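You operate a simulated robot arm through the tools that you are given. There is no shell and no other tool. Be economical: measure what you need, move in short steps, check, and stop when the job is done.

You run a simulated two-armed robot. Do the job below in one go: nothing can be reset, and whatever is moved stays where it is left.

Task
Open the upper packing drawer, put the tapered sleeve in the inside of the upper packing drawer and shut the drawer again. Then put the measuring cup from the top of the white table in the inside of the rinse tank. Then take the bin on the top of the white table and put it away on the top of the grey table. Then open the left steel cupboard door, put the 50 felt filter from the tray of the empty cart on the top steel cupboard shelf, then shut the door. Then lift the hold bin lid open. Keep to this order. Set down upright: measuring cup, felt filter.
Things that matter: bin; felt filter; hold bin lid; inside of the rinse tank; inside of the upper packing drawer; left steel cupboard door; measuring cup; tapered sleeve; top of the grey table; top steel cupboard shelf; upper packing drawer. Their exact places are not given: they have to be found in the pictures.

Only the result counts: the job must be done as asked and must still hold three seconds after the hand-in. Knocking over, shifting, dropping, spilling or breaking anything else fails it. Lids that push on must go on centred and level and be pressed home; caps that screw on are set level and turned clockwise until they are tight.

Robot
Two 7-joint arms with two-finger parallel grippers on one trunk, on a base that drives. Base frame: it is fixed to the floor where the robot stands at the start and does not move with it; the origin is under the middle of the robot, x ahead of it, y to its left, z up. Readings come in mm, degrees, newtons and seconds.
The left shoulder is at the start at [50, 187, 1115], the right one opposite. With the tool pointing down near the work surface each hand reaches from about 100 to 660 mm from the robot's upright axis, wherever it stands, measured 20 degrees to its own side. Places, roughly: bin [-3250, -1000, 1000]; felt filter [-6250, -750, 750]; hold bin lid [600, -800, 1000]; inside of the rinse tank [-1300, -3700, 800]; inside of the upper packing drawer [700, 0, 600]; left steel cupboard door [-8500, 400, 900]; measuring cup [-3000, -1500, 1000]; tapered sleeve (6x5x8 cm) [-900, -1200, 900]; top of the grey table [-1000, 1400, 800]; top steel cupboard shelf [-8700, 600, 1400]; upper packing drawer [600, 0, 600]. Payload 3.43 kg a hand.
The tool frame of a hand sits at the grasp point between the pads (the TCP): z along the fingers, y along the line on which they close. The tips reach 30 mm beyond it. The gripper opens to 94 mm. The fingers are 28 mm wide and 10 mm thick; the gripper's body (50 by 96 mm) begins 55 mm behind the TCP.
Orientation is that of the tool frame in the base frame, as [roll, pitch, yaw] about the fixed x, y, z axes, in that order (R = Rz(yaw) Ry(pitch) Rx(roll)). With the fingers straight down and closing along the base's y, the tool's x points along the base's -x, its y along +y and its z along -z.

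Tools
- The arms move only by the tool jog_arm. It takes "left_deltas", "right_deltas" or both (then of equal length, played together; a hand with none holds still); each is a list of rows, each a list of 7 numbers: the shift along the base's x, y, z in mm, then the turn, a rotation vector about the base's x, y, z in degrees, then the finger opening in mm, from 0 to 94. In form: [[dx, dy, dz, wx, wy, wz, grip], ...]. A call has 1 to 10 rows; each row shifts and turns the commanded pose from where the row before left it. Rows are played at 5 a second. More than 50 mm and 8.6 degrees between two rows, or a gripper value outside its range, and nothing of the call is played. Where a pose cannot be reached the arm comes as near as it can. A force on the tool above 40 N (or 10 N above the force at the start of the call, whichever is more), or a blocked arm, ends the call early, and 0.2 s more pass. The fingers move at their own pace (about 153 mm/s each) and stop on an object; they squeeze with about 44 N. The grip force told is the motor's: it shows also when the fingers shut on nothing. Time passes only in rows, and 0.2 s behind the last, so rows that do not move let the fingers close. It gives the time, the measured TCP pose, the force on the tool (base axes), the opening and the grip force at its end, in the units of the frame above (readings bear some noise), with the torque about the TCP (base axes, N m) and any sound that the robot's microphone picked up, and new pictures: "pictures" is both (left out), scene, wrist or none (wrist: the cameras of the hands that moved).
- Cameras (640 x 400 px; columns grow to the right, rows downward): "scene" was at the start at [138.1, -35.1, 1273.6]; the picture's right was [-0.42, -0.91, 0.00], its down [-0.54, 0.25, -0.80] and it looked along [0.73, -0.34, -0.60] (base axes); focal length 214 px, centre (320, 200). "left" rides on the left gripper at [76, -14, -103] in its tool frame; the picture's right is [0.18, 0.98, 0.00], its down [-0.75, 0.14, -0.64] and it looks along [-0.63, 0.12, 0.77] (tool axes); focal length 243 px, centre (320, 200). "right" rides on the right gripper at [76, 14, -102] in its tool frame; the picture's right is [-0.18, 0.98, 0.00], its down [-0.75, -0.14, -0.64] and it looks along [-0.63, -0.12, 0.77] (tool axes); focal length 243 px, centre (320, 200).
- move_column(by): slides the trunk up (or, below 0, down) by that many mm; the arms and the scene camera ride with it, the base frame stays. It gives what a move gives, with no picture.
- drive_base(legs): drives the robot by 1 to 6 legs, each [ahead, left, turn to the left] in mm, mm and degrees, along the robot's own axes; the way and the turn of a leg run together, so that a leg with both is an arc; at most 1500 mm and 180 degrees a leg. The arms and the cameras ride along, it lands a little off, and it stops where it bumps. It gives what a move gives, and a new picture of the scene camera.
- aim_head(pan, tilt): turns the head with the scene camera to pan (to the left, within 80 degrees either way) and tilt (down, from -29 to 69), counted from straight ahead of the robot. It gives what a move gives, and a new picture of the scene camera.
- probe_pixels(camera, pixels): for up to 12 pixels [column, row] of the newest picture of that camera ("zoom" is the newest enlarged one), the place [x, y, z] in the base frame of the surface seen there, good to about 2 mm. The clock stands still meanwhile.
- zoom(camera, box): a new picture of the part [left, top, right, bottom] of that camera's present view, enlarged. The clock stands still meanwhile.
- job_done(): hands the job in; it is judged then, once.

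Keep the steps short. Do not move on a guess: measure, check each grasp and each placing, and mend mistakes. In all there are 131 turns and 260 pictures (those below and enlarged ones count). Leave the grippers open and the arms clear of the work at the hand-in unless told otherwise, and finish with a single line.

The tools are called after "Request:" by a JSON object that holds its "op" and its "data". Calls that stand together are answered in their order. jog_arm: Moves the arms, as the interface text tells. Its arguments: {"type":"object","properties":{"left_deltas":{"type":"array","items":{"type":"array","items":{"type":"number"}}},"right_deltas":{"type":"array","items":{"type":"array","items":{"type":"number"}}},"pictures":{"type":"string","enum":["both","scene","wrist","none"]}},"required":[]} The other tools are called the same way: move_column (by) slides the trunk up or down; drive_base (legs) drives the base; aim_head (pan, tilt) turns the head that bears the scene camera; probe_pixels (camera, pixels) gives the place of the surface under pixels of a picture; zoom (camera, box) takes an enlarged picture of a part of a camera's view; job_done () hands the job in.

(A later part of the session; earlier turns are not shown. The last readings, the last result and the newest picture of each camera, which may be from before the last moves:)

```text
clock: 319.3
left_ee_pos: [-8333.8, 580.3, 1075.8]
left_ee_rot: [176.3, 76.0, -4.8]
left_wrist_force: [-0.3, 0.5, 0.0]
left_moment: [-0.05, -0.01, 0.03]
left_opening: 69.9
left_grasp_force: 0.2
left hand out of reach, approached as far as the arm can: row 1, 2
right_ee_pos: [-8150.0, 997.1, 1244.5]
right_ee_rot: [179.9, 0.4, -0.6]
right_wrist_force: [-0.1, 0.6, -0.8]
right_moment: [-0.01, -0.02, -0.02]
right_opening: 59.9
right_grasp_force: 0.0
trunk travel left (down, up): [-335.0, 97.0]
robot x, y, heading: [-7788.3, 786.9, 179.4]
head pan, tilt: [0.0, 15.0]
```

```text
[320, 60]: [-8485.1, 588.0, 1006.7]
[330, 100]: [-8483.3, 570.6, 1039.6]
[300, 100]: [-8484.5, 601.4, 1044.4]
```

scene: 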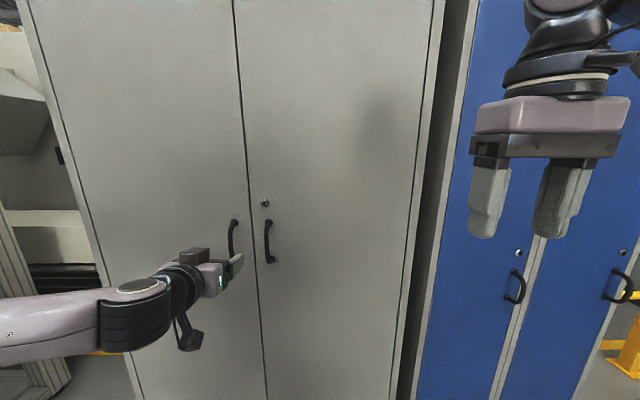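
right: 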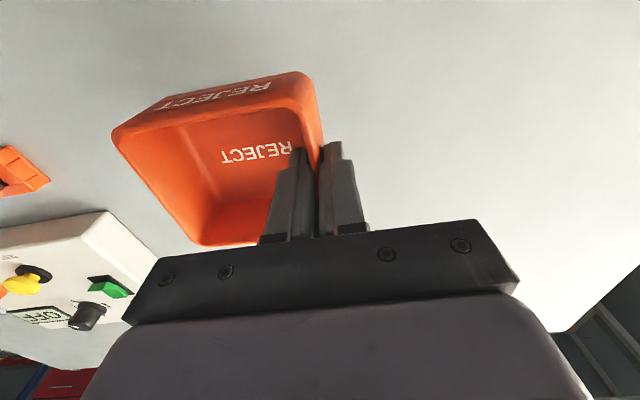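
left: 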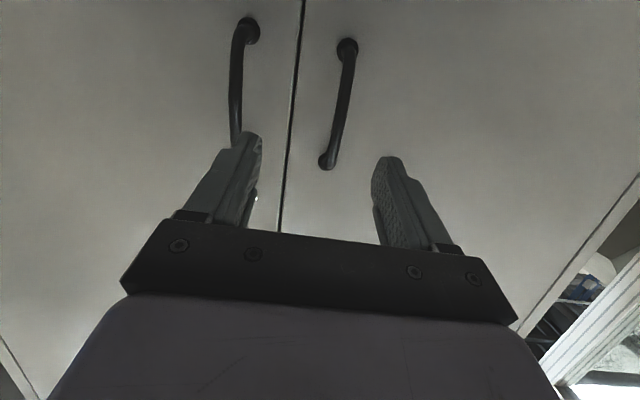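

Fingers straddle the left bar with 9 mm offset. Lower the column 20, drive 94 ahead with 9 left, then close.

Request:
{"op": "move_column", "data": {"by": -18}}

Request:
{"op": "drive_base", "data": {"legs": [[94, 9, 0]]}}

Request:
{"op": "jog_arm", "data": {"left_deltas": [[0, 0, 0, 0, 0, 0, 70], [0, 0, 0, 0, 0, 0, 0], [0, 0, 0, 0, 0, 0, 0], [0, 0, 0, 0, 0, 0, 0]], "pictures": "wrist"}}

```text
clock: 319.9
left_ee_pos: [-8333.1, 582.1, 1057.5]
left_ee_rot: [176.2, 76.0, -4.8]
left_wrist_force: [-0.7, -0.6, 0.4]
left_moment: [0.05, 0.01, 0.01]
left_opening: 69.9
left_grasp_force: 0.0
right_ee_pos: [-8150.6, 996.8, 1227.5]
right_ee_rot: [179.9, 0.5, -0.6]
right_wrist_force: [0.0, -0.7, -0.1]
right_moment: [-0.01, 0.01, 0.0]
right_opening: 60.1
right_grasp_force: 0.1
trunk travel left (down, up): [-317.0, 115.0]
robot x, y, heading: [-7791.0, 789.0, 179.4]
head pan, tilt: [0.0, 15.0]
```

```text
clock: 321.1
left_ee_pos: [-8430.0, 575.1, 1057.5]
left_ee_rot: [176.1, 76.0, -4.8]
left_wrist_force: [-0.2, 0.6, 0.1]
left_moment: [0.0, 0.0, 0.01]
left_opening: 70.2
left_grasp_force: 0.1
right_ee_pos: [-8244.7, 989.4, 1227.6]
right_ee_rot: [179.9, 0.4, -0.5]
right_wrist_force: [-0.9, -1.3, 0.2]
right_moment: [0.0, -0.02, 0.01]
right_opening: 60.0
right_grasp_force: 0.1
trunk travel left (down, up): [-317.0, 115.0]
robot x, y, heading: [-7879.7, 775.4, 179.4]
head pan, tilt: [0.0, 15.0]
```

scene: 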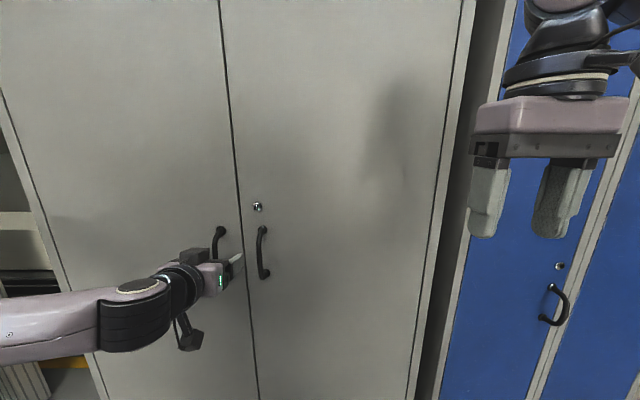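

```text
clock: 322.1
left_ee_pos: [-8429.0, 564.3, 1057.3]
left_ee_rot: [177.1, 76.0, -2.7]
left_wrist_force: [2.0, -33.9, 4.2]
left_moment: [0.76, -0.48, 0.53]
left_opening: 11.0
left_grasp_force: 45.2
right_ee_pos: [-8243.3, 985.2, 1228.7]
right_ee_rot: [-179.9, 0.5, -0.6]
right_wrist_force: [-0.3, -0.1, -0.6]
right_moment: [-0.03, 0.0, -0.02]
right_opening: 60.1
right_grasp_force: 0.0
trunk travel left (down, up): [-317.0, 115.0]
robot x, y, heading: [-7879.7, 777.5, 179.4]
head pan, tilt: [0.0, 15.0]
```

left: 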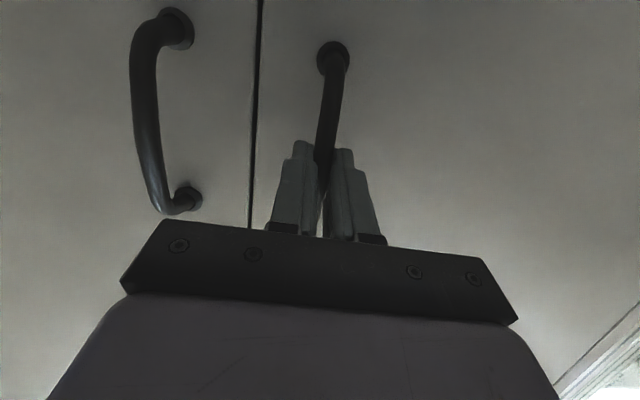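

The bar is gripped. Pull along the door's arc with short legs.

Request:
{"op": "drive_base", "data": {"legs": [[-68, 22, 0], [-65, 25, 0], [-59, 36, 0]]}}

```text
clock: 324.3
left_ee_pos: [-8239.7, 488.0, 1057.5]
left_ee_rot: [176.5, 75.9, -4.7]
left_wrist_force: [-7.4, -9.5, 3.4]
left_moment: [-0.33, 0.19, -0.1]
left_opening: 11.9
left_grasp_force: 44.8
right_ee_pos: [-8054.9, 902.0, 1226.8]
right_ee_rot: [-179.9, 0.5, -0.7]
right_wrist_force: [-0.6, 0.1, -0.6]
right_moment: [0.01, 0.01, 0.01]
right_opening: 60.1
right_grasp_force: 0.1
trunk travel left (down, up): [-317.0, 115.0]
robot x, y, heading: [-7693.2, 697.1, 179.0]
head pan, tilt: [0.0, 15.0]
```

scene: 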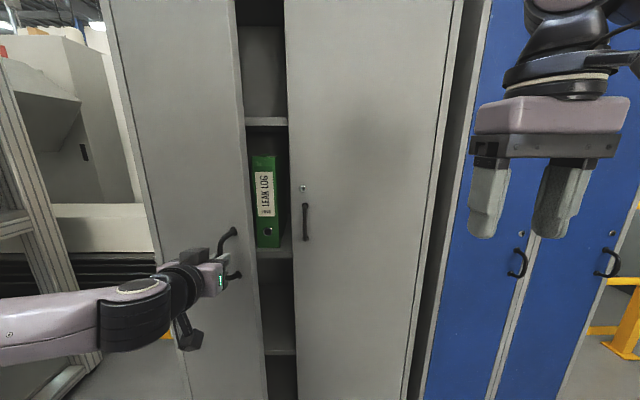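

Door opened 30°. Continue to about 90°.

Request:
{"op": "drive_base", "data": {"legs": [[-52, 46, 0.5], [-43.5, 54, 0.5], [-33, 61, 0], [-22, 66, 0], [-10, 69, 0]]}}

```text
clock: 327.8
left_ee_pos: [-8080.5, 183.9, 1057.2]
left_ee_rot: [176.1, 76.1, -3.9]
left_wrist_force: [-34.9, 0.5, 9.5]
left_moment: [0.57, 0.33, -0.16]
left_opening: 12.6
left_grasp_force: 45.1
right_ee_pos: [-7901.4, 601.7, 1226.5]
right_ee_rot: [179.9, 0.1, 0.2]
right_wrist_force: [0.3, -0.7, 0.5]
right_moment: [0.05, -0.01, -0.02]
right_opening: 60.0
right_grasp_force: 0.0
trunk travel left (down, up): [-317.0, 115.0]
robot x, y, heading: [-7533.6, 395.5, -179.8]
head pan, tilt: [0.0, 15.0]
```

scene: 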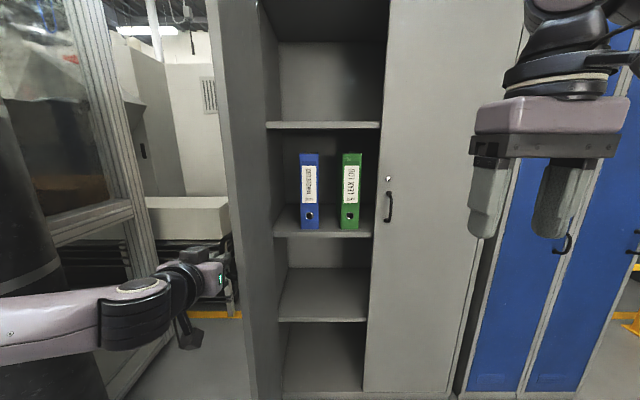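

Door is at ~80°. Release, back away, and probe the top shelf.

Request:
{"op": "jog_arm", "data": {"left_deltas": [[0, 0, 0, 0, 0, 0, 40], [0, 0, 0, 0, 0, 0, 40], [20, 0, 0, 0, 0, 0, 40], [40, 0, 0, 0, 0, 0, 40], [40, 0, 0, 0, 0, 0, 40]], "pictures": "scene"}}

Request:
{"op": "probe_pixels", "data": {"camera": "scene", "pixels": [[325, 124], [325, 128], [325, 80], [280, 125], [375, 124], [270, 60], [325, 215], [235, 150], [320, 30], [388, 205], [325, 42], [222, 130]]}}

Request:
{"op": "aim_head", "data": {"pan": 0, "tilt": 0}}

```text
clock: 329.0
left_ee_pos: [-7983.9, 184.8, 1060.0]
left_ee_rot: [176.2, 76.2, -4.0]
left_wrist_force: [0.2, -1.4, 0.9]
left_moment: [-0.02, 0.0, 0.01]
left_opening: 39.9
left_grasp_force: 0.0
left hand out of reach, approached as far as the arm can: row 5
right_ee_pos: [-7897.9, 602.6, 1227.6]
right_ee_rot: [179.9, 0.4, 0.2]
right_wrist_force: [0.1, 0.2, 0.1]
right_moment: [-0.03, 0.03, 0.01]
right_opening: 60.2
right_grasp_force: 0.2
trunk travel left (down, up): [-317.0, 115.0]
robot x, y, heading: [-7531.8, 397.6, -179.9]
head pan, tilt: [0.0, 15.0]
```

scene: 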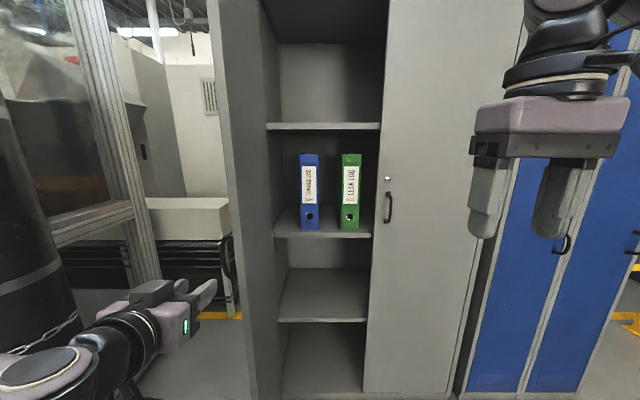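

```text
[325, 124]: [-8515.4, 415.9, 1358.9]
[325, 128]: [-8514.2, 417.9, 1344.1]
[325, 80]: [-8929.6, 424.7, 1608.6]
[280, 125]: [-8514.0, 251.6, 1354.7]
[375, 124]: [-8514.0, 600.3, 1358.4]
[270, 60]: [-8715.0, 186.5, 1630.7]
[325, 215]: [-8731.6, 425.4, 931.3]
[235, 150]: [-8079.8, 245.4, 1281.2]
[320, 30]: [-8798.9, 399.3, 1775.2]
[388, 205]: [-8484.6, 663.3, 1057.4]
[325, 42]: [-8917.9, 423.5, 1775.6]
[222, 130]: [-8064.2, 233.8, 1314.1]
```

```text
clock: 329.7
left_ee_pos: [-7984.8, 183.7, 1058.9]
left_ee_rot: [176.2, 76.3, -4.1]
left_wrist_force: [0.0, 0.3, 0.9]
left_moment: [0.01, -0.02, -0.02]
left_opening: 40.0
left_grasp_force: 0.1
right_ee_pos: [-7899.3, 603.2, 1227.3]
right_ee_rot: [179.8, 0.3, 0.2]
right_wrist_force: [0.4, 0.4, 0.0]
right_moment: [0.0, 0.01, -0.01]
right_opening: 60.2
right_grasp_force: 0.0
trunk travel left (down, up): [-317.0, 115.0]
robot x, y, heading: [-7531.2, 392.2, -179.8]
head pan, tilt: [0.0, 0.0]
```

scene: 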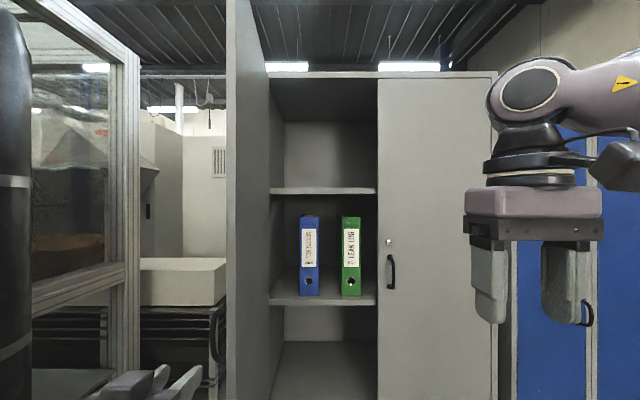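

Top shelf: surface z≈1360, front edge x=-8514, clear height 415, left bay y 215–610. Now fetch the filter: tilt left hand to ~45°, raise it, drive back to the cart's east side.

Request:
{"op": "jog_arm", "data": {"left_deltas": [[10, 0, 30, 0, -7.8, 0, 90], [10, 0, 30, 0, -7.8, 0, 90], [10, 0, 30, 0, -7.8, 0, 90], [10, 0, 30, 0, -7.8, 0, 90]], "pictures": "none"}}

Request:
{"op": "drive_base", "data": {"legs": [[-100, -150, 0], [-1450, 0, 0], [-330, 0, 0], [0, 1150, 0]]}}

Request:
{"op": "aim_head", "data": {"pan": 15, "tilt": 45}}

```text
clock: 330.7
left_ee_pos: [-7944.4, 187.3, 1178.6]
left_ee_rot: [179.0, 45.0, -1.4]
left_wrist_force: [-0.6, -0.9, -1.1]
left_moment: [-0.05, -0.01, 0.0]
left_opening: 90.1
left_grasp_force: 0.0
right_ee_pos: [-7897.6, 603.6, 1226.3]
right_ee_rot: [179.9, 0.5, 0.1]
right_wrist_force: [-0.4, 0.0, 0.3]
right_moment: [-0.01, -0.04, -0.03]
right_opening: 60.1
right_grasp_force: 0.1
trunk travel left (down, up): [-317.0, 115.0]
robot x, y, heading: [-7532.7, 399.6, -179.7]
head pan, tilt: [0.0, 0.0]
```

```text
clock: 346.3
left_ee_pos: [-6078.5, -804.3, 1178.5]
left_ee_rot: [179.1, 45.1, -3.0]
left_wrist_force: [-0.4, -0.7, 1.0]
left_moment: [0.0, 0.02, -0.02]
left_opening: 89.9
left_grasp_force: 0.0
right_ee_pos: [-6019.9, -390.6, 1226.4]
right_ee_rot: [179.9, 0.4, -1.5]
right_wrist_force: [1.0, 0.2, 0.0]
right_moment: [-0.02, 0.01, 0.0]
right_opening: 59.6
right_grasp_force: 0.1
trunk travel left (down, up): [-317.0, 115.0]
robot x, y, heading: [-5660.4, -607.8, 178.6]
head pan, tilt: [0.0, 0.0]
```

scene: 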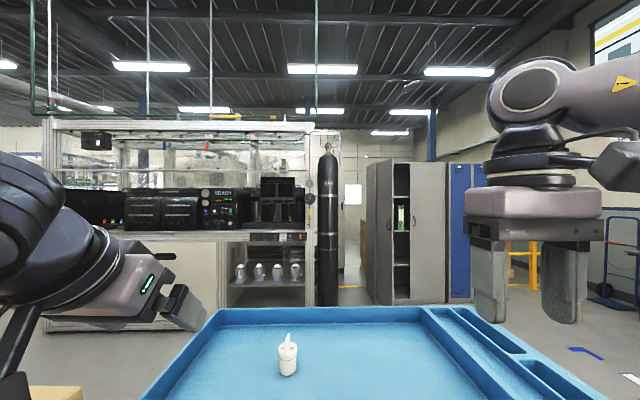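

```text
clock: 347.4
left_ee_pos: [-6077.9, -804.1, 1177.6]
left_ee_rot: [179.1, 45.1, -3.0]
left_wrist_force: [0.2, 0.8, -0.3]
left_moment: [-0.03, -0.03, -0.02]
left_opening: 89.8
left_grasp_force: 0.2
right_ee_pos: [-6019.6, -390.9, 1227.2]
right_ee_rot: [179.9, 0.5, -1.6]
right_wrist_force: [-1.0, -0.4, -0.4]
right_moment: [-0.02, 0.02, -0.04]
right_opening: 59.8
right_grasp_force: 0.0
trunk travel left (down, up): [-317.0, 115.0]
robot x, y, heading: [-5661.7, -606.3, 178.4]
head pan, tilt: [15.0, 45.0]
```

scene: 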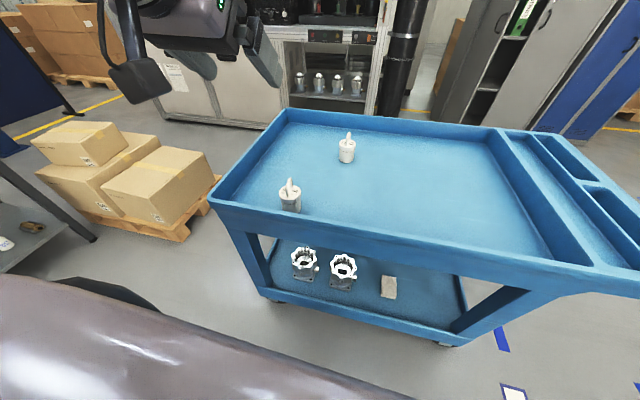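

The cupboard door stays open. I zoom on the 50 filter at (290,195).

Request:
{"op": "zoom", "data": {"camera": "scene", "box": [260, 170, 324, 220]}}

Request:
{"op": "probe_pixels", "data": {"camera": "zoom", "pixels": [[205, 220], [405, 210], [300, 80], [275, 190], [330, 180], [310, 260], [230, 215], [370, 175], [310, 165], [305, 330], [300, 120]]}}

```text
8.00 times, centred on (292, 195) of scene
```

zoom: 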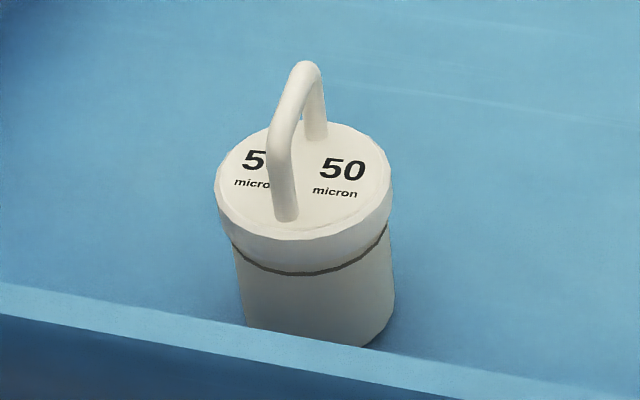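

```text
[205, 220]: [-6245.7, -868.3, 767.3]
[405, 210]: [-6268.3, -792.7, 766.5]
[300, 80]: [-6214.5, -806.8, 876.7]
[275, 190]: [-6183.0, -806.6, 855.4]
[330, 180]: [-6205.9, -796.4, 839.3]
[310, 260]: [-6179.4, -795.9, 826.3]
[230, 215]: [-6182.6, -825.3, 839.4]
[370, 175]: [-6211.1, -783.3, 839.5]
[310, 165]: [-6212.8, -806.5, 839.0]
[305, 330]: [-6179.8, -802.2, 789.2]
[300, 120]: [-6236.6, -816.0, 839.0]
```

Filter: top z=839, arch handle in the x–z plane at y≈-806, x -6180…-6232, top ≈880. I'll pinch the arch with 45° tilted fingers: TCP target [-6199,-806,875].

Request:
{"op": "drive_base", "data": {"legs": [[60, 0, 1.5]]}}

Request:
{"op": "jog_arm", "data": {"left_deltas": [[-12, 0, -40, 0, 0, 0, 60], [-12, 0, -40, 0, 0, 0, 60], [-12, 0, -40, 0, 0, 0, 60], [-12, 0, -40, 0, 0, 0, 60], [-12, 0, -40, 0, 0, 0, 60]]}}

```text
clock: 348.4
left_ee_pos: [-6133.1, -814.3, 1178.9]
left_ee_rot: [179.1, 45.1, -1.6]
left_wrist_force: [-1.5, 0.4, 0.0]
left_moment: [-0.01, 0.0, -0.02]
left_opening: 89.9
left_grasp_force: 0.2
right_ee_pos: [-6085.9, -400.1, 1226.4]
right_ee_rot: [179.9, 0.5, 0.0]
right_wrist_force: [0.6, 0.5, 0.1]
right_moment: [0.0, -0.02, -0.01]
right_opening: 60.4
right_grasp_force: 0.0
trunk travel left (down, up): [-317.0, 115.0]
robot x, y, heading: [-5720.8, -604.4, 179.9]
head pan, tilt: [15.0, 45.0]
```

scene: 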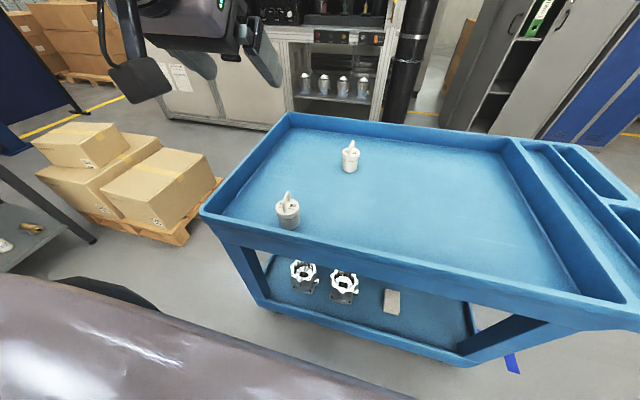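

```text
clock: 349.6
left_ee_pos: [-6191.6, -815.7, 977.6]
left_ee_rot: [178.9, 45.1, -1.5]
left_wrist_force: [0.2, -0.5, -0.4]
left_moment: [-0.02, -0.01, 0.01]
left_opening: 59.7
left_grasp_force: 0.0
right_ee_pos: [-6085.1, -399.8, 1228.2]
right_ee_rot: [179.9, 0.4, 0.1]
right_wrist_force: [0.0, 0.4, -0.4]
right_moment: [-0.01, -0.02, 0.03]
right_opening: 60.2
right_grasp_force: 0.0
trunk travel left (down, up): [-317.0, 115.0]
robot x, y, heading: [-5718.6, -607.9, 179.8]
head pan, tilt: [15.0, 45.0]
```

scene: 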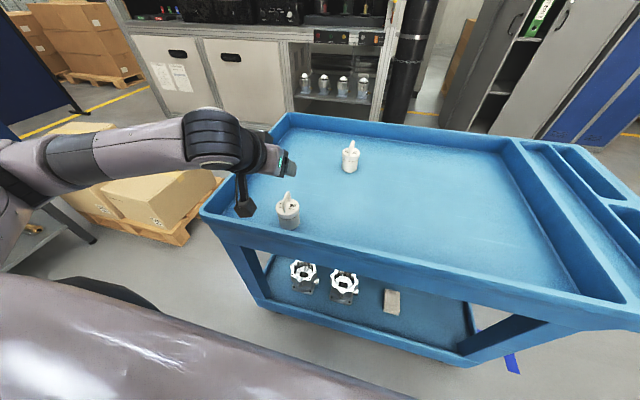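
left: 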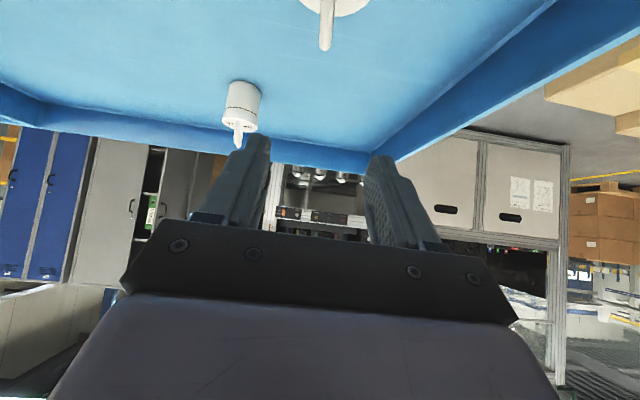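

Request:
{"op": "probe_pixels", "data": {"camera": "left", "pixels": [[325, 45], [326, 25], [325, 10], [322, 35], [329, 35], [310, 10]]}}

Request:
{"op": "jog_arm", "data": {"left_deltas": [[-2, 9, -20, 0, 0, 0, 60], [-2, 0, -25, 0, 0, 0, 60], [-2, 0, -25, 0, 0, 0, 60], [0, 0, 0, 0, 0, 0, 60]], "pictures": "wrist"}}

```text
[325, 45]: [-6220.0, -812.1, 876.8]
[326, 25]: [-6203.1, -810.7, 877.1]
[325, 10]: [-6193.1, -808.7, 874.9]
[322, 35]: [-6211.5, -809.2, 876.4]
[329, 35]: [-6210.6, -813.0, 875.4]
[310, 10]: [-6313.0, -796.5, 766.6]
```

```text
clock: 350.6
left_ee_pos: [-6198.5, -805.5, 909.9]
left_ee_rot: [179.0, 45.1, -1.4]
left_wrist_force: [0.5, -0.2, -0.5]
left_moment: [0.02, 0.01, -0.02]
left_opening: 60.1
left_grasp_force: 0.0
right_ee_pos: [-6084.7, -400.3, 1226.8]
right_ee_rot: [179.9, 0.4, 0.0]
right_wrist_force: [-0.2, -0.1, -0.8]
right_moment: [-0.02, -0.03, 0.02]
right_opening: 59.7
right_grasp_force: 0.0
trunk travel left (down, up): [-317.0, 115.0]
robot x, y, heading: [-5719.3, -609.5, 179.9]
head pan, tilt: [15.0, 45.0]
```

left: 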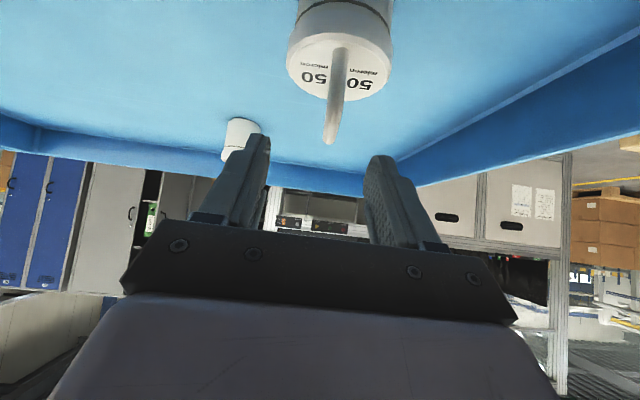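

Arch centre is y≈-810. Lower to 875, close, lift.

Request:
{"op": "jog_arm", "data": {"left_deltas": [[-1, -4.5, -18, 0, 0, 0, 60], [0, 0, -17, 0, 0, 0, 60], [0, 0, 0, 0, 0, 0, 60], [0, 0, 0, 0, 0, 0, 20], [0, 0, 0, 0, 0, 0, 0], [0, 0, 0, 0, 0, 0, 0], [0, 0, 0, 0, 0, 0, 0]], "pictures": "none"}}

Request:
{"op": "jog_arm", "data": {"left_deltas": [[0, 0, 20, 0, 0, 0, 0], [0, 0, 40, 0, 0, 0, 0], [0, 0, 40, 0, 0, 0, 0]]}}

```text
clock: 352.2
left_ee_pos: [-6199.5, -811.4, 874.2]
left_ee_rot: [179.1, 45.1, -1.5]
left_wrist_force: [-0.4, -0.9, -0.1]
left_moment: [-0.04, -0.02, 0.01]
left_opening: 11.4
left_grasp_force: 43.9
right_ee_pos: [-6085.5, -398.6, 1226.7]
right_ee_rot: [179.8, 0.5, 0.0]
right_wrist_force: [-0.2, 0.4, 0.2]
right_moment: [-0.03, 0.02, 0.04]
right_opening: 59.7
right_grasp_force: 0.1
trunk travel left (down, up): [-317.0, 115.0]
robot x, y, heading: [-5719.5, -607.9, 179.9]
head pan, tilt: [15.0, 45.0]
```

```text
clock: 353.0
left_ee_pos: [-6199.2, -808.0, 972.7]
left_ee_rot: [179.0, 45.2, -1.5]
left_wrist_force: [0.4, -0.2, -0.9]
left_moment: [-0.02, 0.0, -0.03]
left_opening: 11.5
left_grasp_force: 44.6
right_ee_pos: [-6084.4, -398.0, 1226.9]
right_ee_rot: [179.9, 0.4, 0.0]
right_wrist_force: [-0.1, -0.7, 0.0]
right_moment: [-0.03, 0.05, -0.02]
right_opening: 60.0
right_grasp_force: 0.1
trunk travel left (down, up): [-317.0, 115.0]
robot x, y, heading: [-5721.1, -607.8, 180.0]
head pan, tilt: [15.0, 45.0]
```

scene: 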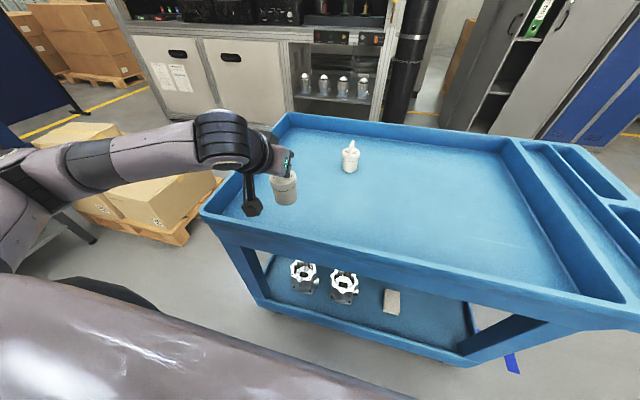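
left: 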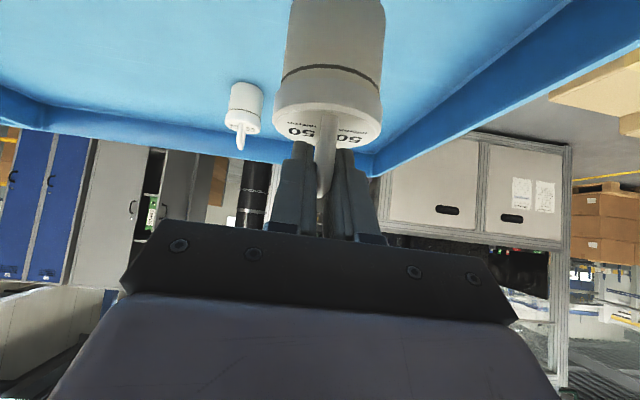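

The filter is held by its arch. Raise column and hand, back off, and drive to the cupboard.

Request:
{"op": "jog_arm", "data": {"left_deltas": [[0, 0, 40, 0, 0, 0, 0], [0, 0, 40, 0, 0, 0, 0], [0, 0, 40, 0, 0, 0, 0], [0, 0, 40, 0, 0, 0, 0]], "pictures": "none"}}

Request:
{"op": "move_column", "data": {"by": 114}}

Request:
{"op": "drive_base", "data": {"legs": [[-100, 0, 0], [0, -1250, 0], [1450, 0, 0], [250, 0, 0]]}}

Request:
{"op": "jog_arm", "data": {"left_deltas": [[0, 0, 40, 0, 0, 0, 0], [0, 0, 40, 0, 0, 0, 0], [0, 0, 40, 0, 0, 0, 0], [0, 0, 40, 0, 0, 0, 0], [0, 0, 40, 0, 0, 0, 0], [0, 0, 30, 0, 0, 0, 0]], "pictures": "none"}}

Request:
{"op": "aim_head", "data": {"pan": 15, "tilt": 10}}

```text
clock: 354.0
left_ee_pos: [-6198.6, -807.9, 1134.9]
left_ee_rot: [179.0, 45.1, -1.6]
left_wrist_force: [-1.4, -0.5, -0.6]
left_moment: [-0.01, 0.02, 0.02]
left_opening: 11.6
left_grasp_force: 44.8
right_ee_pos: [-6085.0, -399.4, 1228.1]
right_ee_rot: [179.8, 0.4, -0.1]
right_wrist_force: [0.5, -0.4, 0.0]
right_moment: [0.01, 0.0, 0.01]
right_opening: 60.3
right_grasp_force: 0.1
trunk travel left (down, up): [-317.0, 115.0]
robot x, y, heading: [-5720.9, -605.9, 179.9]
head pan, tilt: [15.0, 45.0]
```

```text
clock: 355.4
left_ee_pos: [-6200.3, -808.3, 1248.4]
left_ee_rot: [179.0, 45.0, -1.6]
left_wrist_force: [-0.3, -0.1, -0.6]
left_moment: [0.02, -0.01, -0.02]
left_opening: 11.5
left_grasp_force: 44.1
right_ee_pos: [-6084.2, -398.9, 1342.1]
right_ee_rot: [179.9, 0.4, 0.0]
right_wrist_force: [0.5, -0.1, 0.7]
right_moment: [0.04, -0.02, -0.03]
right_opening: 60.1
right_grasp_force: 0.2
trunk travel left (down, up): [-431.0, 1.0]
robot x, y, heading: [-5720.6, -604.7, 179.6]
head pan, tilt: [15.0, 45.0]
```

```text
clock: 370.6
left_ee_pos: [-7819.5, 380.3, 1248.5]
left_ee_rot: [179.1, 45.2, -0.7]
left_wrist_force: [-0.2, 0.2, -1.3]
left_moment: [0.02, 0.02, 0.01]
left_opening: 11.6
left_grasp_force: 44.2
right_ee_pos: [-7712.1, 791.2, 1341.2]
right_ee_rot: [179.9, 0.4, 0.9]
right_wrist_force: [0.0, 0.0, -0.5]
right_moment: [0.02, -0.03, 0.01]
right_opening: 60.2
right_grasp_force: 0.0
trunk travel left (down, up): [-431.0, 1.0]
robot x, y, heading: [-7345.9, 588.9, -179.1]
head pan, tilt: [15.0, 45.0]
```

scene: 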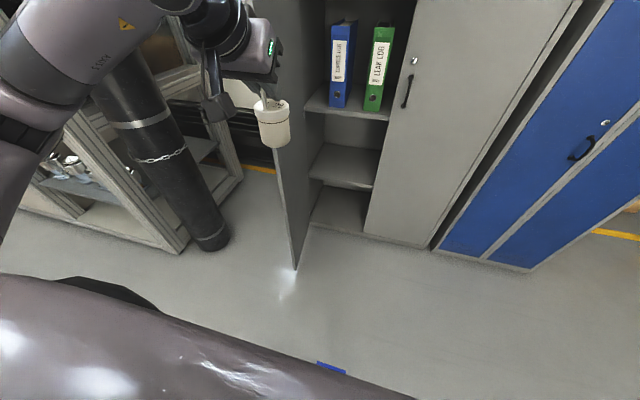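

```text
clock: 372.1
left_ee_pos: [-7819.1, 381.1, 1479.1]
left_ee_rot: [178.9, 45.1, -0.7]
left_wrist_force: [0.0, 0.5, -0.9]
left_moment: [0.04, -0.01, 0.01]
left_opening: 11.3
left_grasp_force: 43.9
right_ee_pos: [-7711.1, 792.0, 1342.1]
right_ee_rot: [179.9, 0.5, 0.8]
right_wrist_force: [0.7, 0.4, 0.0]
right_moment: [0.0, -0.01, -0.02]
right_opening: 60.1
right_grasp_force: 0.1
trunk travel left (down, up): [-431.0, 1.0]
robot x, y, heading: [-7342.4, 584.7, -179.2]
head pan, tilt: [15.0, 45.0]
```

```text
clock: 373.1
left_ee_pos: [-7821.1, 380.1, 1479.2]
left_ee_rot: [179.1, 45.2, -0.6]
left_wrist_force: [-0.2, -0.9, 0.0]
left_moment: [0.0, -0.02, 0.03]
left_opening: 11.6
left_grasp_force: 43.7
right_ee_pos: [-7711.4, 791.5, 1340.8]
right_ee_rot: [179.9, 0.4, 0.9]
right_wrist_force: [-1.0, 0.1, 0.3]
right_moment: [-0.01, -0.01, 0.03]
right_opening: 59.8
right_grasp_force: 0.1
trunk travel left (down, up): [-431.0, 1.0]
robot x, y, heading: [-7343.6, 588.1, -179.2]
head pan, tilt: [15.0, 10.0]
```

scene: 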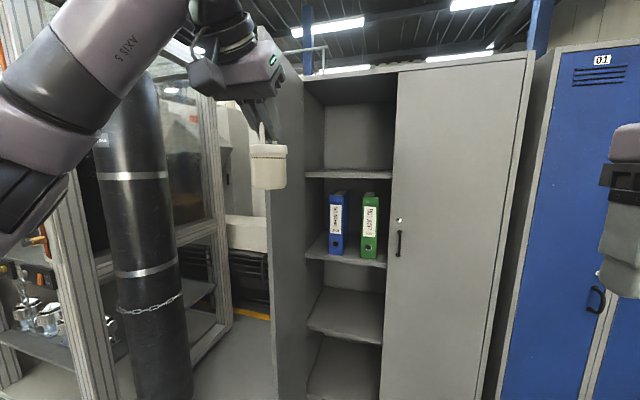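

Request:
{"op": "probe_pixels", "data": {"camera": "scene", "pixels": [[110, 50], [30, 150], [20, 60], [190, 20], [5, 200], [100, 100], [270, 100], [300, 100], [60, 130], [240, 60]]}}

```text
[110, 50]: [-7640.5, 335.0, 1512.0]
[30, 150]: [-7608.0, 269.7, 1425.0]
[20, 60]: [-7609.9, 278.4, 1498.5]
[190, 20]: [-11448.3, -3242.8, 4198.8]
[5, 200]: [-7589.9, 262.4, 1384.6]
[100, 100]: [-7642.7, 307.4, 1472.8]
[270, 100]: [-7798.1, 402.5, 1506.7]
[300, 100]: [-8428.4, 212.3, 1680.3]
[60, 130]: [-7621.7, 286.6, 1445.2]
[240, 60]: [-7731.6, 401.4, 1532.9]
```

The elbow needs room from the open door, so I'll place at y≈515. First retract the right hand (toward its start pose), lift the filter 20, then drive right 137 and ahead.

Request:
{"op": "jog_arm", "data": {"right_deltas": [[35, 15, 0, 0, 0, 0, 60], [35, 15, 0, 0, 0, 0, 60], [35, 15, 0, 0, 0, 0, 60], [30, 15, 0, 0, 0, 0, 60]], "left_deltas": [[0, 0, 5, 0, 0, 0, 0], [0, 0, 5, 0, 0, 0, 0], [0, 0, 5, 0, 0, 0, 0], [0, 0, 5, 0, 0, 0, 0]], "pictures": "none"}}

Request:
{"op": "drive_base", "data": {"legs": [[0, -135, -0.8], [580, 0, 0]]}}

```text
clock: 374.1
left_ee_pos: [-7817.9, 379.3, 1500.1]
left_ee_rot: [178.9, 45.3, -0.7]
left_wrist_force: [0.8, -0.1, -1.1]
left_moment: [0.0, -0.02, 0.01]
left_opening: 11.5
left_grasp_force: 43.8
right_ee_pos: [-7573.3, 850.2, 1340.3]
right_ee_rot: [179.8, 0.4, 0.9]
right_wrist_force: [0.4, 1.1, 0.5]
right_moment: [-0.05, 0.0, 0.02]
right_opening: 60.1
right_grasp_force: 0.1
trunk travel left (down, up): [-431.0, 1.0]
robot x, y, heading: [-7345.0, 590.9, -179.3]
head pan, tilt: [15.0, 10.0]
```

```text
clock: 378.2
left_ee_pos: [-8393.9, 523.8, 1498.6]
left_ee_rot: [178.9, 45.0, -1.5]
left_wrist_force: [-0.5, -0.5, -0.5]
left_moment: [0.01, -0.04, -0.01]
left_opening: 11.7
left_grasp_force: 44.1
right_ee_pos: [-8143.9, 991.3, 1339.7]
right_ee_rot: [180.0, 0.5, 0.0]
right_wrist_force: [0.0, 0.8, -0.1]
right_moment: [0.01, -0.06, 0.0]
right_opening: 59.7
right_grasp_force: 0.0
trunk travel left (down, up): [-431.0, 1.0]
robot x, y, heading: [-7915.2, 727.3, 180.1]
head pan, tilt: [15.0, 10.0]
```

scene: 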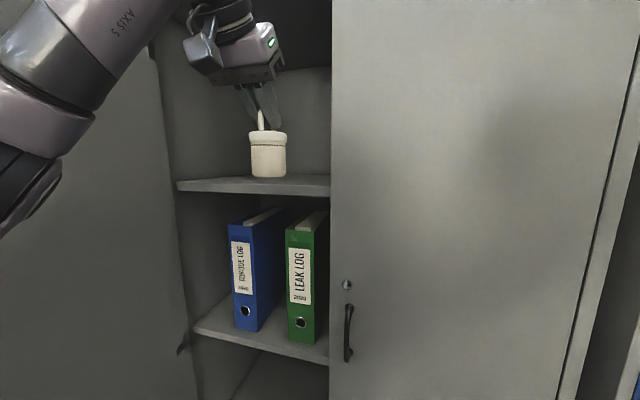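

Clear view: filter above shelf level. Drive 130 more and jog 45 in.

Request:
{"op": "drive_base", "data": {"legs": [[130, 0, 0]]}}

Request:
{"op": "jog_arm", "data": {"left_deltas": [[-22, -5, 0, 0, 0, 0, 0], [-22, -5, 0, 0, 0, 0, 0]]}}

```text
clock: 379.5
left_ee_pos: [-8523.4, 522.1, 1498.6]
left_ee_rot: [179.1, 45.1, -1.5]
left_wrist_force: [-0.4, 0.6, -0.6]
left_moment: [0.01, -0.01, -0.01]
left_opening: 11.5
left_grasp_force: 44.3
right_ee_pos: [-8273.9, 991.6, 1340.1]
right_ee_rot: [-179.9, 0.4, 0.2]
right_wrist_force: [0.3, -0.5, -0.6]
right_moment: [0.0, 0.03, -0.03]
right_opening: 60.0
right_grasp_force: 0.1
trunk travel left (down, up): [-431.0, 1.0]
robot x, y, heading: [-8046.5, 727.3, -179.9]
head pan, tilt: [15.0, 10.0]
```

scene: 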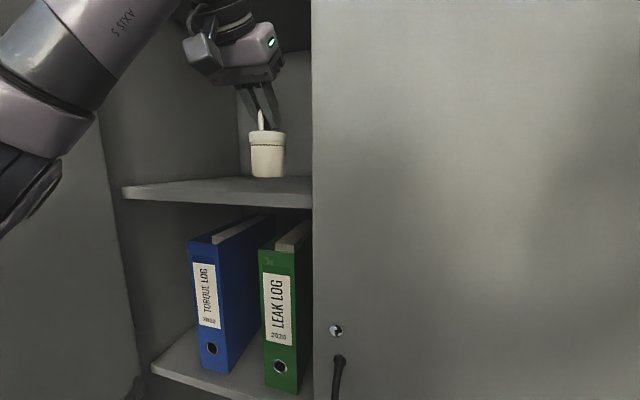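

```text
clock: 380.1
left_ee_pos: [-8566.6, 512.4, 1499.0]
left_ee_rot: [179.0, 45.2, -1.5]
left_wrist_force: [0.2, 0.4, -0.3]
left_moment: [0.0, 0.04, 0.01]
left_opening: 11.7
left_grasp_force: 43.8
right_ee_pos: [-8273.8, 990.5, 1340.7]
right_ee_rot: [179.8, 0.4, 0.2]
right_wrist_force: [-0.1, -0.3, -0.1]
right_moment: [-0.03, -0.01, -0.03]
right_opening: 59.8
right_grasp_force: 0.1
trunk travel left (down, up): [-431.0, 1.0]
robot x, y, heading: [-8045.9, 729.7, -179.8]
head pan, tilt: [15.0, 10.0]
```

scene: 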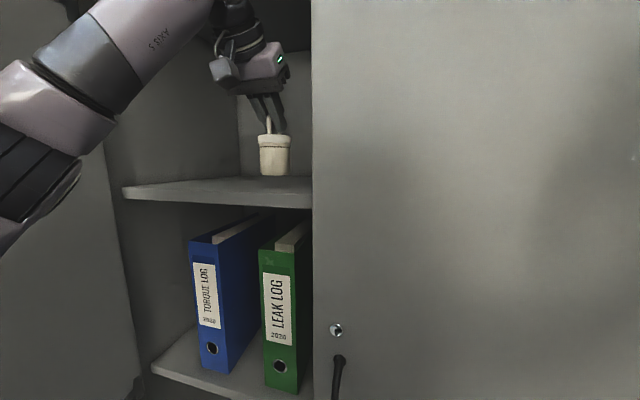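
left: 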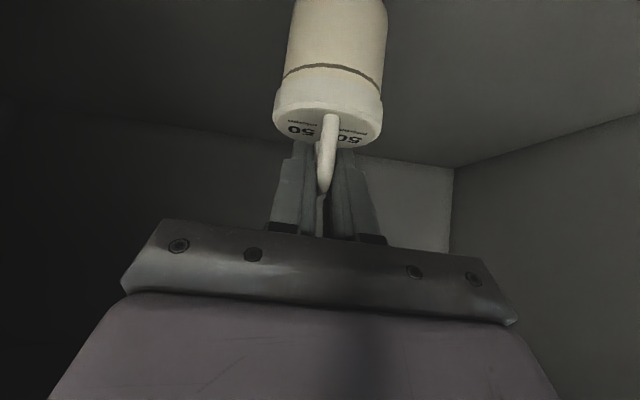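

Lower onto the shelf, feeling for contact.

Request:
{"op": "jog_arm", "data": {"left_deltas": [[0, 0, -15, 0, 0, 0, 0], [0, 0, -8, 0, 0, 0, 0], [0, 0, -3, 0, 0, 0, 0], [0, 0, -2, 0, 0, 0, 0], [0, 0, -2, 0, 0, 0, 0], [0, 0, -1, 0, 0, 0, 0], [0, 0, 0, 0, 0, 0, 0]], "pictures": "none"}}

Request:
{"op": "zoom", "data": {"camera": "scene", "box": [200, 80, 340, 220]}}

Request:
{"op": "probe_pixels", "data": {"camera": "scene", "pixels": [[240, 185], [220, 182], [272, 172], [272, 178]]}}

```text
clock: 381.7
left_ee_pos: [-8564.1, 512.9, 1471.8]
left_ee_rot: [179.1, 45.7, -1.3]
left_wrist_force: [-7.2, -1.8, 29.1]
left_moment: [-0.03, 0.55, 0.02]
left_opening: 11.4
left_grasp_force: 44.1
right_ee_pos: [-8271.7, 992.1, 1340.3]
right_ee_rot: [179.8, 0.6, 0.2]
right_wrist_force: [0.0, 0.3, 0.3]
right_moment: [-0.01, 0.0, -0.01]
right_opening: 60.1
right_grasp_force: 0.0
trunk travel left (down, up): [-431.0, 1.0]
robot x, y, heading: [-8047.0, 725.4, -179.9]
head pan, tilt: [15.0, 10.0]
```

```text
2.86 times, centred on (270, 150) of scene
```

zoom: 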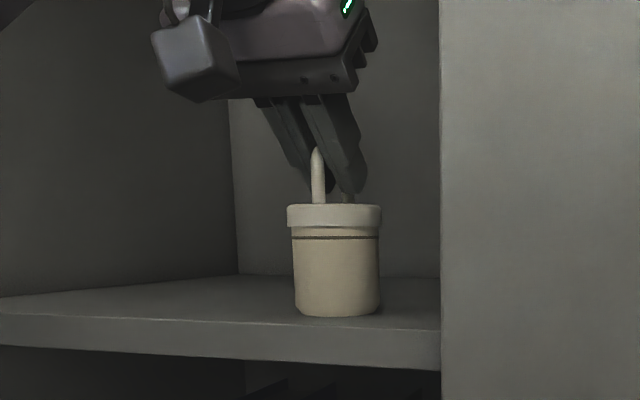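

```text
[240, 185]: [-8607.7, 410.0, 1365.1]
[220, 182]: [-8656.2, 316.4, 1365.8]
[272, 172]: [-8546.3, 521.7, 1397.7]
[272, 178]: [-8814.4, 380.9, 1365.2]
```

Shelf top is 1365; contact firm (29 N). Ease up 2.5 mm and release, then withdraw backward and up.

Request:
{"op": "jog_arm", "data": {"left_deltas": [[0, 0, 2.5, 0, 0, 0, 0], [0, 0, 0, 0, 0, 0, 16], [0, 0, 0, 0, 0, 0, 40], [0, 0, 0, 0, 0, 0, 40]], "pictures": "none"}}

Request:
{"op": "jog_arm", "data": {"left_deltas": [[15, 0, 15, 0, 0, 0, 40], [25, 0, 20, 0, 0, 0, 40], [35, 0, 15, 0, 0, 0, 40]], "pictures": "scene"}}

```text
clock: 382.7
left_ee_pos: [-8565.5, 512.3, 1470.2]
left_ee_rot: [179.0, 45.0, -1.5]
left_wrist_force: [0.1, -0.3, 3.0]
left_moment: [0.05, -0.01, -0.01]
left_opening: 39.3
left_grasp_force: 0.0
right_ee_pos: [-8272.6, 990.9, 1340.7]
right_ee_rot: [180.0, 0.6, 0.2]
right_wrist_force: [-0.7, 0.6, -0.1]
right_moment: [-0.01, -0.02, -0.04]
right_opening: 59.9
right_grasp_force: 0.1
trunk travel left (down, up): [-431.0, 1.0]
robot x, y, heading: [-8045.2, 729.7, -179.6]
head pan, tilt: [15.0, 10.0]
```

```text
clock: 383.5
left_ee_pos: [-8490.5, 513.1, 1521.7]
left_ee_rot: [179.0, 45.1, -1.4]
left_wrist_force: [-0.4, -0.1, -0.1]
left_moment: [0.03, 0.03, 0.01]
left_opening: 40.0
left_grasp_force: 0.0
right_ee_pos: [-8271.8, 990.6, 1342.3]
right_ee_rot: [179.9, 0.5, 0.2]
right_wrist_force: [0.7, 0.5, -0.9]
right_moment: [0.0, 0.02, 0.0]
right_opening: 59.7
right_grasp_force: 0.1
trunk travel left (down, up): [-431.0, 1.0]
robot x, y, heading: [-8046.4, 725.3, -179.8]
head pan, tilt: [15.0, 10.0]
```

scene: 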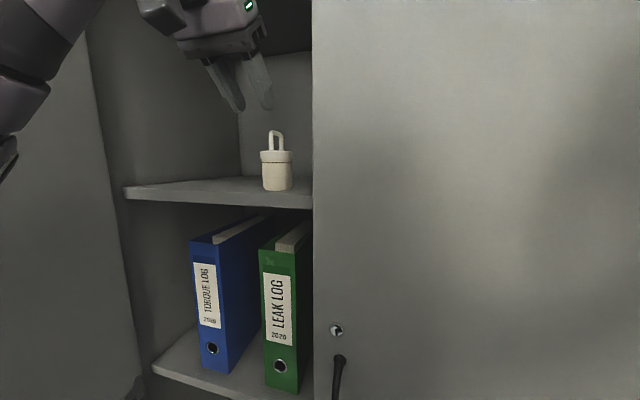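

The filter stands on the shelf. Now back out, set the left hand forward with closed fingers for pushing the door, and check what's to the left.

Request:
{"op": "probe_pixels", "data": {"camera": "scene", "pixels": [[277, 188], [277, 175], [276, 133], [264, 185], [290, 185]]}}

Request:
{"op": "drive_base", "data": {"legs": [[-560, 0, 0]]}}

Request:
{"op": "jog_arm", "data": {"left_deltas": [[0, 0, -40, 0, 7.8, 0, 0], [0, 0, -40, 0, 7.8, 0, 0], [0, 0, -40, 0, 7.8, 0, 0], [0, 0, -40, 0, 7.8, 0, 0], [0, 0, -40, 0, 0, 0, 0], [0, 0, -40, 0, 0, 0, 0], [0, 0, -30, 0, 0, 0, 0]], "pictures": "none"}}

Request:
{"op": "aim_head", "data": {"pan": 20, "tilt": 30}}

```text
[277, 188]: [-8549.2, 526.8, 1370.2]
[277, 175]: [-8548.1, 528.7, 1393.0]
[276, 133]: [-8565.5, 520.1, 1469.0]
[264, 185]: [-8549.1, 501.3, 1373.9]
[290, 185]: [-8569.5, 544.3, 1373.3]
```

```text
clock: 386.7
left_ee_pos: [-7933.9, 513.0, 1521.3]
left_ee_rot: [179.0, 45.2, -1.7]
left_wrist_force: [-0.3, -0.5, -0.2]
left_moment: [-0.01, -0.01, 0.0]
left_opening: 40.1
left_grasp_force: 0.1
right_ee_pos: [-7714.1, 991.8, 1341.1]
right_ee_rot: [180.0, 0.5, -0.1]
right_wrist_force: [0.8, -0.5, 0.0]
right_moment: [0.01, 0.02, 0.01]
right_opening: 60.1
right_grasp_force: 0.0
trunk travel left (down, up): [-431.0, 1.0]
robot x, y, heading: [-7488.2, 727.9, 180.0]
head pan, tilt: [15.0, 10.0]
```

scene: 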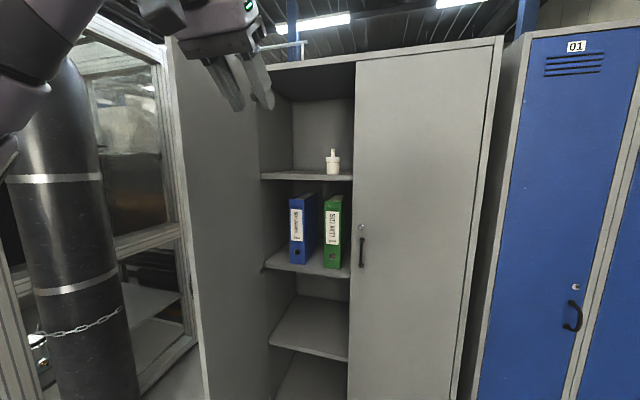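

```text
clock: 388.3
left_ee_pos: [-7936.5, 513.4, 1248.3]
left_ee_rot: [175.4, 76.3, -4.9]
left_wrist_force: [0.0, 0.2, 0.7]
left_moment: [-0.04, -0.01, 0.0]
left_opening: 0.0
left_grasp_force: 33.1
right_ee_pos: [-7715.3, 991.4, 1340.1]
right_ee_rot: [179.9, 0.4, 0.0]
right_wrist_force: [0.0, 0.0, -0.4]
right_moment: [0.0, 0.0, -0.05]
right_opening: 60.1
right_grasp_force: 0.0
trunk travel left (down, up): [-431.0, 1.0]
robot x, y, heading: [-7487.1, 722.9, 179.6]
head pan, tilt: [15.0, 10.0]
```

```text
clock: 389.2
left_ee_pos: [-7934.4, 514.6, 1248.3]
left_ee_rot: [175.3, 76.4, -5.1]
left_wrist_force: [0.4, 0.6, 0.5]
left_moment: [0.01, 0.03, -0.01]
left_opening: 0.0
left_grasp_force: 32.9
right_ee_pos: [-7713.4, 990.5, 1340.8]
right_ee_rot: [179.9, 0.4, -0.1]
right_wrist_force: [0.1, -0.2, -0.3]
right_moment: [0.02, -0.03, 0.03]
right_opening: 59.9
right_grasp_force: 0.0
trunk travel left (down, up): [-431.0, 1.0]
robot x, y, heading: [-7486.3, 726.5, 180.0]
head pan, tilt: [20.0, 30.0]
```

scene: 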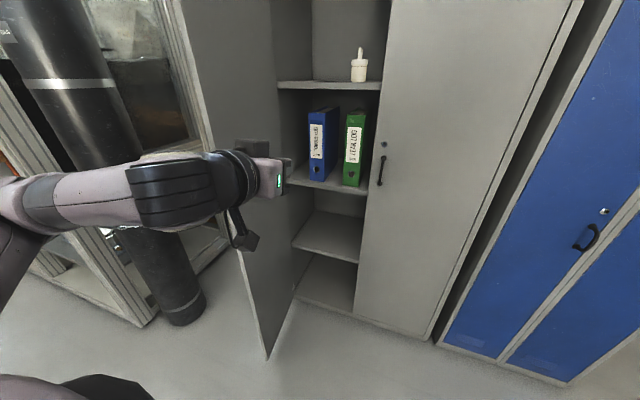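

Request:
{"op": "probe_pixels", "data": {"camera": "scene", "pixels": [[170, 260], [185, 310], [110, 100], [60, 60], [267, 355], [240, 120], [200, 60], [130, 300], [280, 240]]}}

```text
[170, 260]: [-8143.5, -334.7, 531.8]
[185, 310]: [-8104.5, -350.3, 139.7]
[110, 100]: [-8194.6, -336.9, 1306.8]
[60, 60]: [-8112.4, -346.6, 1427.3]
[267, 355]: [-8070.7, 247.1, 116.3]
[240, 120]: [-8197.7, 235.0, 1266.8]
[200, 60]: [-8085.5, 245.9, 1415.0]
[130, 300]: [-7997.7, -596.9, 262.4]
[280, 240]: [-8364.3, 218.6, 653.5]
```

The gas bottle (y<-335) is clear. Strafe left 364, go ahead 217 to get outside the open door, then push it round.

Request:
{"op": "drive_base", "data": {"legs": [[0, 370, 0], [215, 0, 0]]}}

```text
clock: 392.8
left_ee_pos: [-8154.0, 148.6, 1247.6]
left_ee_rot: [175.2, 76.2, -5.5]
left_wrist_force: [0.8, 0.4, 0.8]
left_moment: [0.03, 0.0, 0.01]
left_opening: 0.3
left_grasp_force: 33.2
right_ee_pos: [-7928.5, 623.4, 1340.6]
right_ee_rot: [179.9, 0.5, -0.7]
right_wrist_force: [-0.3, 0.0, -0.3]
right_moment: [0.02, -0.02, -0.02]
right_opening: 60.0
right_grasp_force: 0.1
trunk travel left (down, up): [-431.0, 1.0]
robot x, y, heading: [-7704.6, 357.1, 179.1]
head pan, tilt: [20.0, 30.0]
```

scene: 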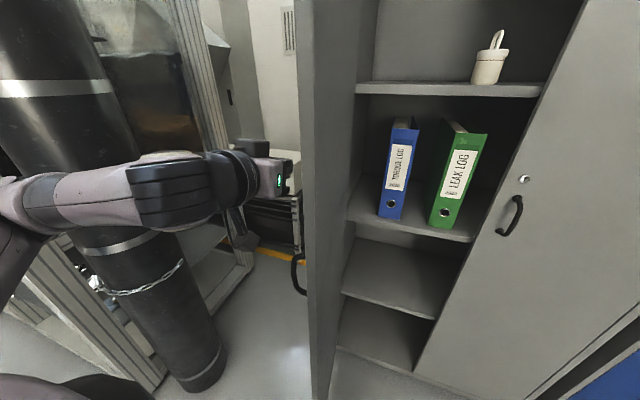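

Now push the door along: right and ahead in short legs.

Request:
{"op": "drive_base", "data": {"legs": [[20, 90, 0.5], [0, 0, 0]]}}

```text
clock: 394.2
left_ee_pos: [-8171.4, 56.3, 1249.2]
left_ee_rot: [175.3, 76.3, -5.2]
left_wrist_force: [-0.1, 0.4, -0.4]
left_moment: [0.0, 0.01, 0.02]
left_opening: 0.1
left_grasp_force: 33.3
right_ee_pos: [-7950.4, 530.8, 1340.7]
right_ee_rot: [179.8, 0.5, -0.2]
right_wrist_force: [0.6, -0.8, -0.1]
right_moment: [-0.01, -0.02, 0.01]
right_opening: 59.8
right_grasp_force: 0.0
trunk travel left (down, up): [-431.0, 1.0]
robot x, y, heading: [-7726.5, 268.6, 179.8]
head pan, tilt: [20.0, 30.0]
```

scene: 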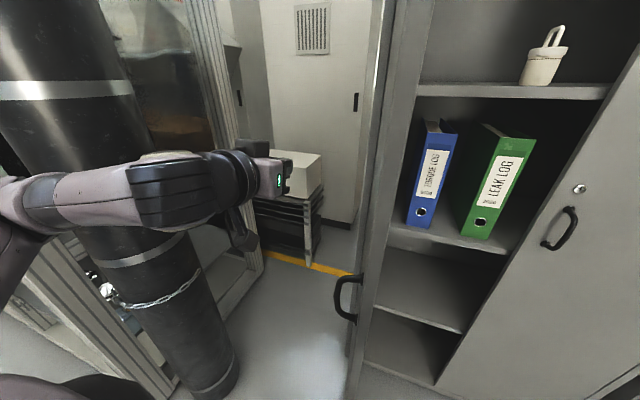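

I strafed the wrong way; no harm. Now right (negative).

Request:
{"op": "drive_base", "data": {"legs": [[0, -180, 0], [24, -90, 0], [67, -80, 0]]}}

```text
clock: 397.2
left_ee_pos: [-8261.1, 408.1, 1248.0]
left_ee_rot: [175.2, 76.2, -5.2]
left_wrist_force: [-0.8, 0.3, -0.3]
left_moment: [0.01, 0.05, 0.0]
left_opening: 0.1
left_grasp_force: 32.8
right_ee_pos: [-8040.8, 885.5, 1340.9]
right_ee_rot: [179.8, 0.3, -0.1]
right_wrist_force: [-0.1, -0.2, -0.3]
right_moment: [-0.03, -0.04, -0.01]
right_opening: 60.0
right_grasp_force: 0.1
trunk travel left (down, up): [-431.0, 1.0]
robot x, y, heading: [-7811.0, 620.4, 179.7]
head pan, tilt: [20.0, 30.0]
```

scene: 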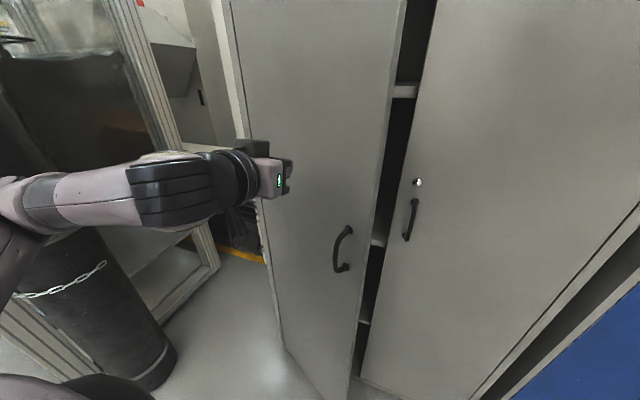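

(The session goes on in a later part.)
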